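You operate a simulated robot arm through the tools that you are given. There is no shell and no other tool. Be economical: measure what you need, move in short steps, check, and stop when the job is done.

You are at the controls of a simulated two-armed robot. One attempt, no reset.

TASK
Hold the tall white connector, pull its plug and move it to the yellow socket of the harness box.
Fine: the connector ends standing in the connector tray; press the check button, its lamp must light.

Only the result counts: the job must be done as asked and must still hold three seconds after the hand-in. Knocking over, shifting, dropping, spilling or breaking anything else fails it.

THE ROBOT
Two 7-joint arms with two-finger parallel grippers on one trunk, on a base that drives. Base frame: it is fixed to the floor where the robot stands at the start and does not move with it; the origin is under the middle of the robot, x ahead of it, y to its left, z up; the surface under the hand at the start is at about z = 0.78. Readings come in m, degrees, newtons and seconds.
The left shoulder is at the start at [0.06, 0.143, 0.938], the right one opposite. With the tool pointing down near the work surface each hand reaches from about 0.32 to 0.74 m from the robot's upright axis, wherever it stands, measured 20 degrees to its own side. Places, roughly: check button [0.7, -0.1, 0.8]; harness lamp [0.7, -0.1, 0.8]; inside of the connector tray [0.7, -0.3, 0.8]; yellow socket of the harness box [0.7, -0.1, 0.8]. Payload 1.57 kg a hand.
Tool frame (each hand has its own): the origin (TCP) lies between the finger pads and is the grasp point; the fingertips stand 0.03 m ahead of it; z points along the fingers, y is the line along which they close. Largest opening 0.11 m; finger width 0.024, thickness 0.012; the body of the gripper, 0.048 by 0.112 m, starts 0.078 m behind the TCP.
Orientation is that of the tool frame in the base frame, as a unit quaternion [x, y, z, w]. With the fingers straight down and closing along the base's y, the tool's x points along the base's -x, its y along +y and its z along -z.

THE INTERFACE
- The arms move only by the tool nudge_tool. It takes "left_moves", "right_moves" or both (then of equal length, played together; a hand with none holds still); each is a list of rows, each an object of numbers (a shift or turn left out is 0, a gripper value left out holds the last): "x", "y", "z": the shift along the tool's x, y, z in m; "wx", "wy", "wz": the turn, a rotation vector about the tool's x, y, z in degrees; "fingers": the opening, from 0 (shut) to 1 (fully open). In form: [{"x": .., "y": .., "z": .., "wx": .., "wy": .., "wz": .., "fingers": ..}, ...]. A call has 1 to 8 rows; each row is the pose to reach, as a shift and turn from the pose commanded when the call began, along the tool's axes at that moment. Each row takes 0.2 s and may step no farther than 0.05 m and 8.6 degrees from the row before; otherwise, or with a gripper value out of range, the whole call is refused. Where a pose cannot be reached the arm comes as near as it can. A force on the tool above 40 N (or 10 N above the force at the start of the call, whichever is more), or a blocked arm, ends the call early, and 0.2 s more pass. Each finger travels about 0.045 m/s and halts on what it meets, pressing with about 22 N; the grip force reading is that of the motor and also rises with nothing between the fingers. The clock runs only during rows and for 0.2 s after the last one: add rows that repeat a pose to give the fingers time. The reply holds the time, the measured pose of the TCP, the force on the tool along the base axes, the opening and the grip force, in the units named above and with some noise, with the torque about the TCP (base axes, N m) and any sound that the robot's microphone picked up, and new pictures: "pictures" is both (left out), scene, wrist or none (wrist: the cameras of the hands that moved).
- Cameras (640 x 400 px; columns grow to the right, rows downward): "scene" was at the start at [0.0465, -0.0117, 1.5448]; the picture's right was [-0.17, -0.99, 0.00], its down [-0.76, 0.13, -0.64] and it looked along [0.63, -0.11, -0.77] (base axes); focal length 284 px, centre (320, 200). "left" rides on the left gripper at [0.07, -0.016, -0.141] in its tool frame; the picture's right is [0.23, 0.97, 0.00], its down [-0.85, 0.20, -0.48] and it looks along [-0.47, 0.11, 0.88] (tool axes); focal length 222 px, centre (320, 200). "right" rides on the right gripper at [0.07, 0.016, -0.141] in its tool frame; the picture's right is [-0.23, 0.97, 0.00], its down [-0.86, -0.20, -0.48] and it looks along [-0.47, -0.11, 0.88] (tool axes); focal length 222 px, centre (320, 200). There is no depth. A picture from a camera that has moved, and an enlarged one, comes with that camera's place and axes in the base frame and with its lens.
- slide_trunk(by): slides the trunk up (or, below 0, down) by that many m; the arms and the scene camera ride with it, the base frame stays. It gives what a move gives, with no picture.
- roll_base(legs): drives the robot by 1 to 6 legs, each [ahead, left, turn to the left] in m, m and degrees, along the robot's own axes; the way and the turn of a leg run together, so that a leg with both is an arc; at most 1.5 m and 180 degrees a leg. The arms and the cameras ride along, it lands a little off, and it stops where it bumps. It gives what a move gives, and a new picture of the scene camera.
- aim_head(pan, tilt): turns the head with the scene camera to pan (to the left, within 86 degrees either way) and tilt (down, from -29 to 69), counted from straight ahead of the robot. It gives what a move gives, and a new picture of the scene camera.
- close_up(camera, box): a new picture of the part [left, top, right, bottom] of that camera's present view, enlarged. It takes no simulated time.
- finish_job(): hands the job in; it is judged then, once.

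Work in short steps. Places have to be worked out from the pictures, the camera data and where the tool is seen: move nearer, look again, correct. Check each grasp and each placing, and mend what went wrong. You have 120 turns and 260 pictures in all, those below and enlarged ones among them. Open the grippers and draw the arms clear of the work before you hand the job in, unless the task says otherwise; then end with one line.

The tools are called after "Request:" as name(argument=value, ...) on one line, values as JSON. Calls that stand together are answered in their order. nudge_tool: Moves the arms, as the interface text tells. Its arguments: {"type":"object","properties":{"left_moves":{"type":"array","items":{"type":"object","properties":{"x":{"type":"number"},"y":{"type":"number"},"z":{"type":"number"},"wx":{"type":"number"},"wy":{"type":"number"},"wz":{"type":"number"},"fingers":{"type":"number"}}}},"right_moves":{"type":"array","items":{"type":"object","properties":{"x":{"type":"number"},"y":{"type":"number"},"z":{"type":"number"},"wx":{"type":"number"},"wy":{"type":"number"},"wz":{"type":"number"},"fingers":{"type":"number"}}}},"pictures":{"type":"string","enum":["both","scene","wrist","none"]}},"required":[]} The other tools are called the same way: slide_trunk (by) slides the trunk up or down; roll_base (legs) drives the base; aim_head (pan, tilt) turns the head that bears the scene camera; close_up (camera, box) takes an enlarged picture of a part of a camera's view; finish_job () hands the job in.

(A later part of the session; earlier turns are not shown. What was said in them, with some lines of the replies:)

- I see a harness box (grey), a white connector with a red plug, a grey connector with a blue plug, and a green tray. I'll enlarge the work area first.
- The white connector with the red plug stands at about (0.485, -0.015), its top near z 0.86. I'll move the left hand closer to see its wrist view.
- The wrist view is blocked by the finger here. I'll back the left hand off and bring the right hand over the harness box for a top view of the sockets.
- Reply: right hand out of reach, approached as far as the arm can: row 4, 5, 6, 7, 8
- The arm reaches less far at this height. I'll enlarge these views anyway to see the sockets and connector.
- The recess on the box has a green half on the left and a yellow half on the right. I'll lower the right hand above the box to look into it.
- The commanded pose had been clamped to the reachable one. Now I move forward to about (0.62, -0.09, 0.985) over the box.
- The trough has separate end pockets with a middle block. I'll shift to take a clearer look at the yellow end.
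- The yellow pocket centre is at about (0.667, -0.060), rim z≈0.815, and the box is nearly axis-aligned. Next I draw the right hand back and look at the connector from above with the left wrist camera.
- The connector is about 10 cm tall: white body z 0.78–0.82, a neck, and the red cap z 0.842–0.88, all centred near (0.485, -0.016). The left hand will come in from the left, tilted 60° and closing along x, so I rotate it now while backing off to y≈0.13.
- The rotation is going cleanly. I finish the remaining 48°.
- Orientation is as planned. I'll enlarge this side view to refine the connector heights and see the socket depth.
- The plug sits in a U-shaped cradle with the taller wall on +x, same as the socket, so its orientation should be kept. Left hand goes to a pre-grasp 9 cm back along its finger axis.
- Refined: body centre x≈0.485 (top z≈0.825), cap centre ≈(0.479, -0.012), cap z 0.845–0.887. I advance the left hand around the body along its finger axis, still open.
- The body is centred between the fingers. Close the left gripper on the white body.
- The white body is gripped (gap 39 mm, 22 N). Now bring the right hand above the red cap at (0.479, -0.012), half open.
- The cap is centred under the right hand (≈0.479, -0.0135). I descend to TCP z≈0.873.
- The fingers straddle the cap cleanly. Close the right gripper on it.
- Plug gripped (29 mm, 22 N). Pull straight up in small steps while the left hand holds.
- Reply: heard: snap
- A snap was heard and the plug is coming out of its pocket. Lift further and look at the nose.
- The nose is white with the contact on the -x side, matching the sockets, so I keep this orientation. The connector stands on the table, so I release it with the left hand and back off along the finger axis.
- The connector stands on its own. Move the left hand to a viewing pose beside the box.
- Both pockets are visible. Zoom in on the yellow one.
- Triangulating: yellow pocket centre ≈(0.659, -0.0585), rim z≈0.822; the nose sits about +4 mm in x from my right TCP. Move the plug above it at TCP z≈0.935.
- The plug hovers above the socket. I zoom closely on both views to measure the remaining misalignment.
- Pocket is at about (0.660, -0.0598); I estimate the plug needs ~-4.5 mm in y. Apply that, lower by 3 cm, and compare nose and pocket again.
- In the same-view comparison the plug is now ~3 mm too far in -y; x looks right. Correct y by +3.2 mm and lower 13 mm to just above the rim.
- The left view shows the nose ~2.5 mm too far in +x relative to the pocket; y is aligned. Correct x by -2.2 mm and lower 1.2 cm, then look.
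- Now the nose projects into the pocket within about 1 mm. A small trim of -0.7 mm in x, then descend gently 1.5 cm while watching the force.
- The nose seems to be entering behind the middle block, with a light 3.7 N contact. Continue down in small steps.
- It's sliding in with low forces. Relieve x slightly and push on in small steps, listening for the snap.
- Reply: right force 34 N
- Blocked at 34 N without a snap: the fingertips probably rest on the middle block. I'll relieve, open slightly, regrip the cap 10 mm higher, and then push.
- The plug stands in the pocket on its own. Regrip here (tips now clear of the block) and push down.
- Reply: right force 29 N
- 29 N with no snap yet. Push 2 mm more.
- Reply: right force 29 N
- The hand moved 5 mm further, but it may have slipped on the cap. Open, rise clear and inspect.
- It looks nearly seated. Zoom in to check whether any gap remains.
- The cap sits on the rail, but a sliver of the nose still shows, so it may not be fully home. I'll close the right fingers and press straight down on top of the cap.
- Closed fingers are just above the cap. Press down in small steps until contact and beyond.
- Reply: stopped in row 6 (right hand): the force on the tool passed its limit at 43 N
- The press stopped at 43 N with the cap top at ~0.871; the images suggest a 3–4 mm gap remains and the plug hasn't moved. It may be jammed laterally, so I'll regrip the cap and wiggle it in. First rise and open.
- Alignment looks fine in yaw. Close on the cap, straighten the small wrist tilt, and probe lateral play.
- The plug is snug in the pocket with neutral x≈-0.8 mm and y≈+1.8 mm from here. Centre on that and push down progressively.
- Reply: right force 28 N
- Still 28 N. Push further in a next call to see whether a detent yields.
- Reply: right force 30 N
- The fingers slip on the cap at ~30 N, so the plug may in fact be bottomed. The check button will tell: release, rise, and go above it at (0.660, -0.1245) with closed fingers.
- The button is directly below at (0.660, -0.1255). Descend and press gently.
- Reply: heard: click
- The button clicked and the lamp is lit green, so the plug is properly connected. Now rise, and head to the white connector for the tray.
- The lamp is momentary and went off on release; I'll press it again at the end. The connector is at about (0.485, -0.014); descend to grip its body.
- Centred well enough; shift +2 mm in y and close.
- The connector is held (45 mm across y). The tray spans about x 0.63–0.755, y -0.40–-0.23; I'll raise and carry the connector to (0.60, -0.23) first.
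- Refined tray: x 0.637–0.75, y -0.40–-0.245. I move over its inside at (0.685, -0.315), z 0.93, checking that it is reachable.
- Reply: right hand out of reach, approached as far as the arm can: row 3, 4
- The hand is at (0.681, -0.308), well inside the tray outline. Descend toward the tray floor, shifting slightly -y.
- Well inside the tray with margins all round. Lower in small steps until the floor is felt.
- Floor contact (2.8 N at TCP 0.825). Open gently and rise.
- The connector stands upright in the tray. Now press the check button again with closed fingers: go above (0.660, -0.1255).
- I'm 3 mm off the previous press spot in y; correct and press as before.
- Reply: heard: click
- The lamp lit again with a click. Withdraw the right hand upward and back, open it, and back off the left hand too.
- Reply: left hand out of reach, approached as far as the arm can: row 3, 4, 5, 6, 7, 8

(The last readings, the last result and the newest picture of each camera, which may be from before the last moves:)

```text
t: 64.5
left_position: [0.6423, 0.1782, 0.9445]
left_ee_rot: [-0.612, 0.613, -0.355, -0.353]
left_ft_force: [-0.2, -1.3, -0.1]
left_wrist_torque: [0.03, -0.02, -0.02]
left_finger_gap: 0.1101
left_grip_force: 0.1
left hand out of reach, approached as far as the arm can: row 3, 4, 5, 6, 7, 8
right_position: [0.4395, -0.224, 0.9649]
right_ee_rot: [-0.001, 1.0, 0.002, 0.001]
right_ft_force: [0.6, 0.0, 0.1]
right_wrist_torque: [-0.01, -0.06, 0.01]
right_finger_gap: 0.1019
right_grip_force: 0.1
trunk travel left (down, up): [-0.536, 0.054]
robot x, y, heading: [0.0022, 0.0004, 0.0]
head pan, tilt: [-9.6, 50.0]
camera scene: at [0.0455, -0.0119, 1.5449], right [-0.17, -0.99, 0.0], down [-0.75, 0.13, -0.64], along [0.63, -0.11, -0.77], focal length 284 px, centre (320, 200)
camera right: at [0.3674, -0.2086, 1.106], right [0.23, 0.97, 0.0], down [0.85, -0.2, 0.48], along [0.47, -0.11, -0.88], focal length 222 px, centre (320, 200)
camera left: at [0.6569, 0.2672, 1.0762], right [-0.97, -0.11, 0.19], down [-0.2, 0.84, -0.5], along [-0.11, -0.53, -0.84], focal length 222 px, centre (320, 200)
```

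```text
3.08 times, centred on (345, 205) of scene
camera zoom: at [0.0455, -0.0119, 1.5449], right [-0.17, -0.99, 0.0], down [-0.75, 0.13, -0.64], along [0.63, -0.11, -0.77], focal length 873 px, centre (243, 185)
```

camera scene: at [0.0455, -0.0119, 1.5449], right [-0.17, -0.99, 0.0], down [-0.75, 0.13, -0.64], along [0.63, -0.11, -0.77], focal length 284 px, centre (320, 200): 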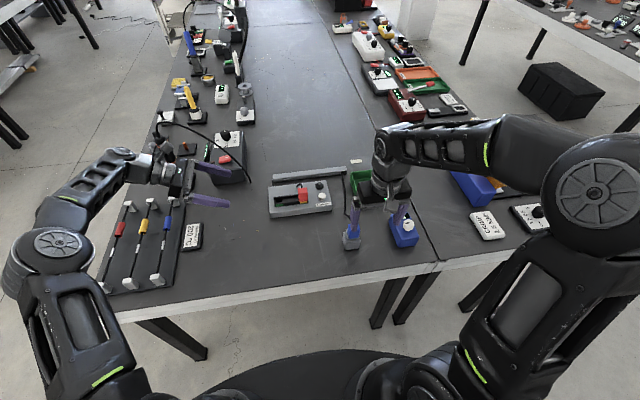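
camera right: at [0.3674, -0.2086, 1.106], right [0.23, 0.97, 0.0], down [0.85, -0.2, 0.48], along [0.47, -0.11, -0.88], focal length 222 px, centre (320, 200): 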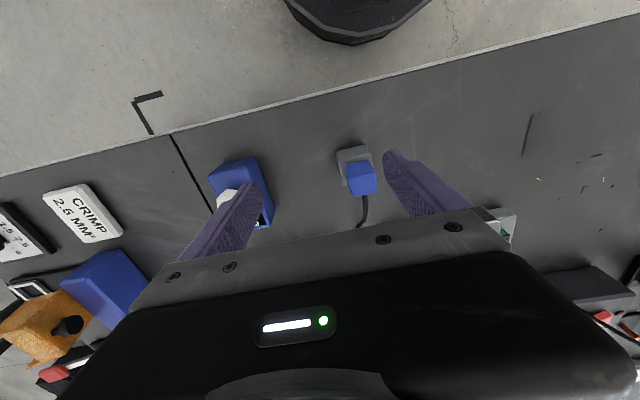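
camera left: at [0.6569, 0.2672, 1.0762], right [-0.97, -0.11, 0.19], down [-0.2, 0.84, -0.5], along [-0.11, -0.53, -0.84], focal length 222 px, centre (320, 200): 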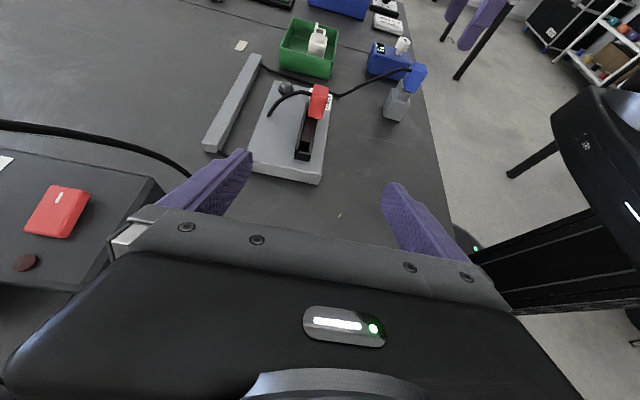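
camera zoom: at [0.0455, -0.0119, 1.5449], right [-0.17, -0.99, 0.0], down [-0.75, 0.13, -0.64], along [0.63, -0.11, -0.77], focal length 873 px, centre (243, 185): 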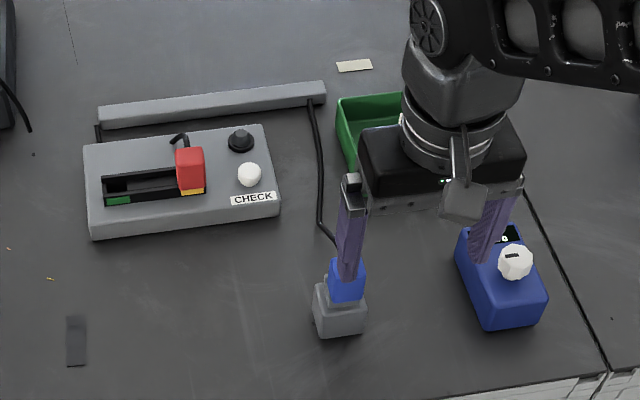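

Everything is in place: plug in the yellow socket, connector standing in the tray, neighbours untouched. I raise the right hand a bit more to be well clear.

Request:
nudge_tool(right_moves=[{"z": -0.04}, {"z": -0.08}, {"z": -0.12, "x": 0.02}, {"z": -0.14, "x": 0.05, "y": -0.03}, {"z": -0.14, "x": 0.05, "y": -0.03}], pictures="scene")

Request:
close_up(camera="scene", box=[260, 140, 430, 270])

```text
t: 65.7
left_position: [0.6429, 0.1791, 0.9435]
left_ee_rot: [-0.612, 0.613, -0.354, -0.353]
left_ft_force: [-0.8, 0.2, 0.3]
left_wrist_torque: [-0.04, 0.03, -0.04]
left_finger_gap: 0.1096
left_grip_force: 0.0
right_position: [0.3916, -0.2548, 1.1056]
right_ee_rot: [0.0, 1.0, 0.002, 0.0]
right_ft_force: [-0.3, 0.6, -0.4]
right_wrist_torque: [0.0, -0.02, 0.01]
right_finger_gap: 0.1101
right_grip_force: 0.0
trunk travel left (down, up): [-0.536, 0.054]
robot x, y, heading: [0.0009, 0.0005, -0.1]
head pan, tilt: [-9.6, 50.0]
camera scene: at [0.0472, -0.0112, 1.5448], right [-0.17, -0.99, 0.0], down [-0.76, 0.13, -0.64], along [0.63, -0.11, -0.77], focal length 284 px, centre (320, 200)
```

scene: 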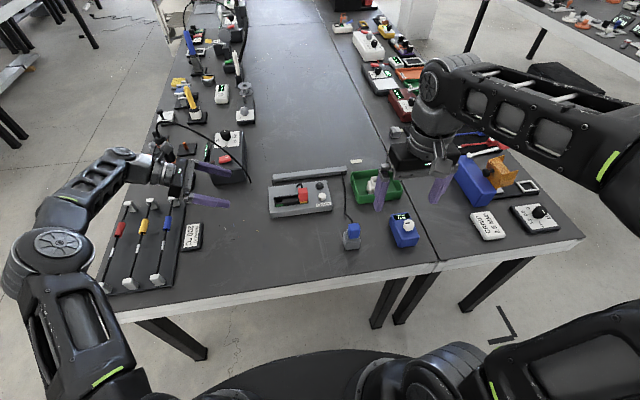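

```text
3.08 times, centred on (345, 205) of scene
camera zoom: at [0.0472, -0.0112, 1.5448], right [-0.17, -0.99, 0.0], down [-0.76, 0.13, -0.64], along [0.63, -0.11, -0.77], focal length 873 px, centre (243, 185)
```

zoom: 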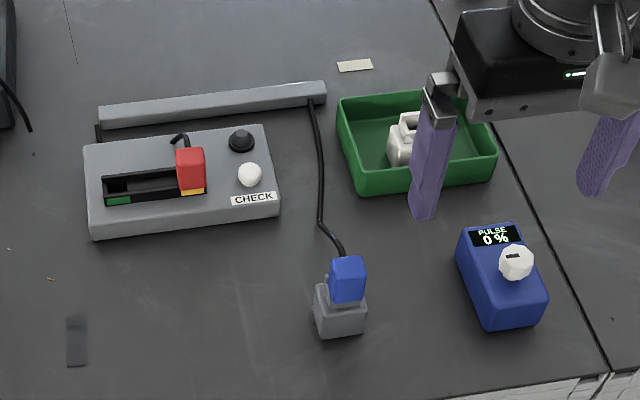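

All is in place and the hands are clear and open, so I hand the job in.

Request:
finish_job()

```text
The job is handed in.
```

The red plug is in the yellow socket and the white connector stands upright in the connector tray. The lamp lit both times I pressed the check button, and it goes out when the button is released.
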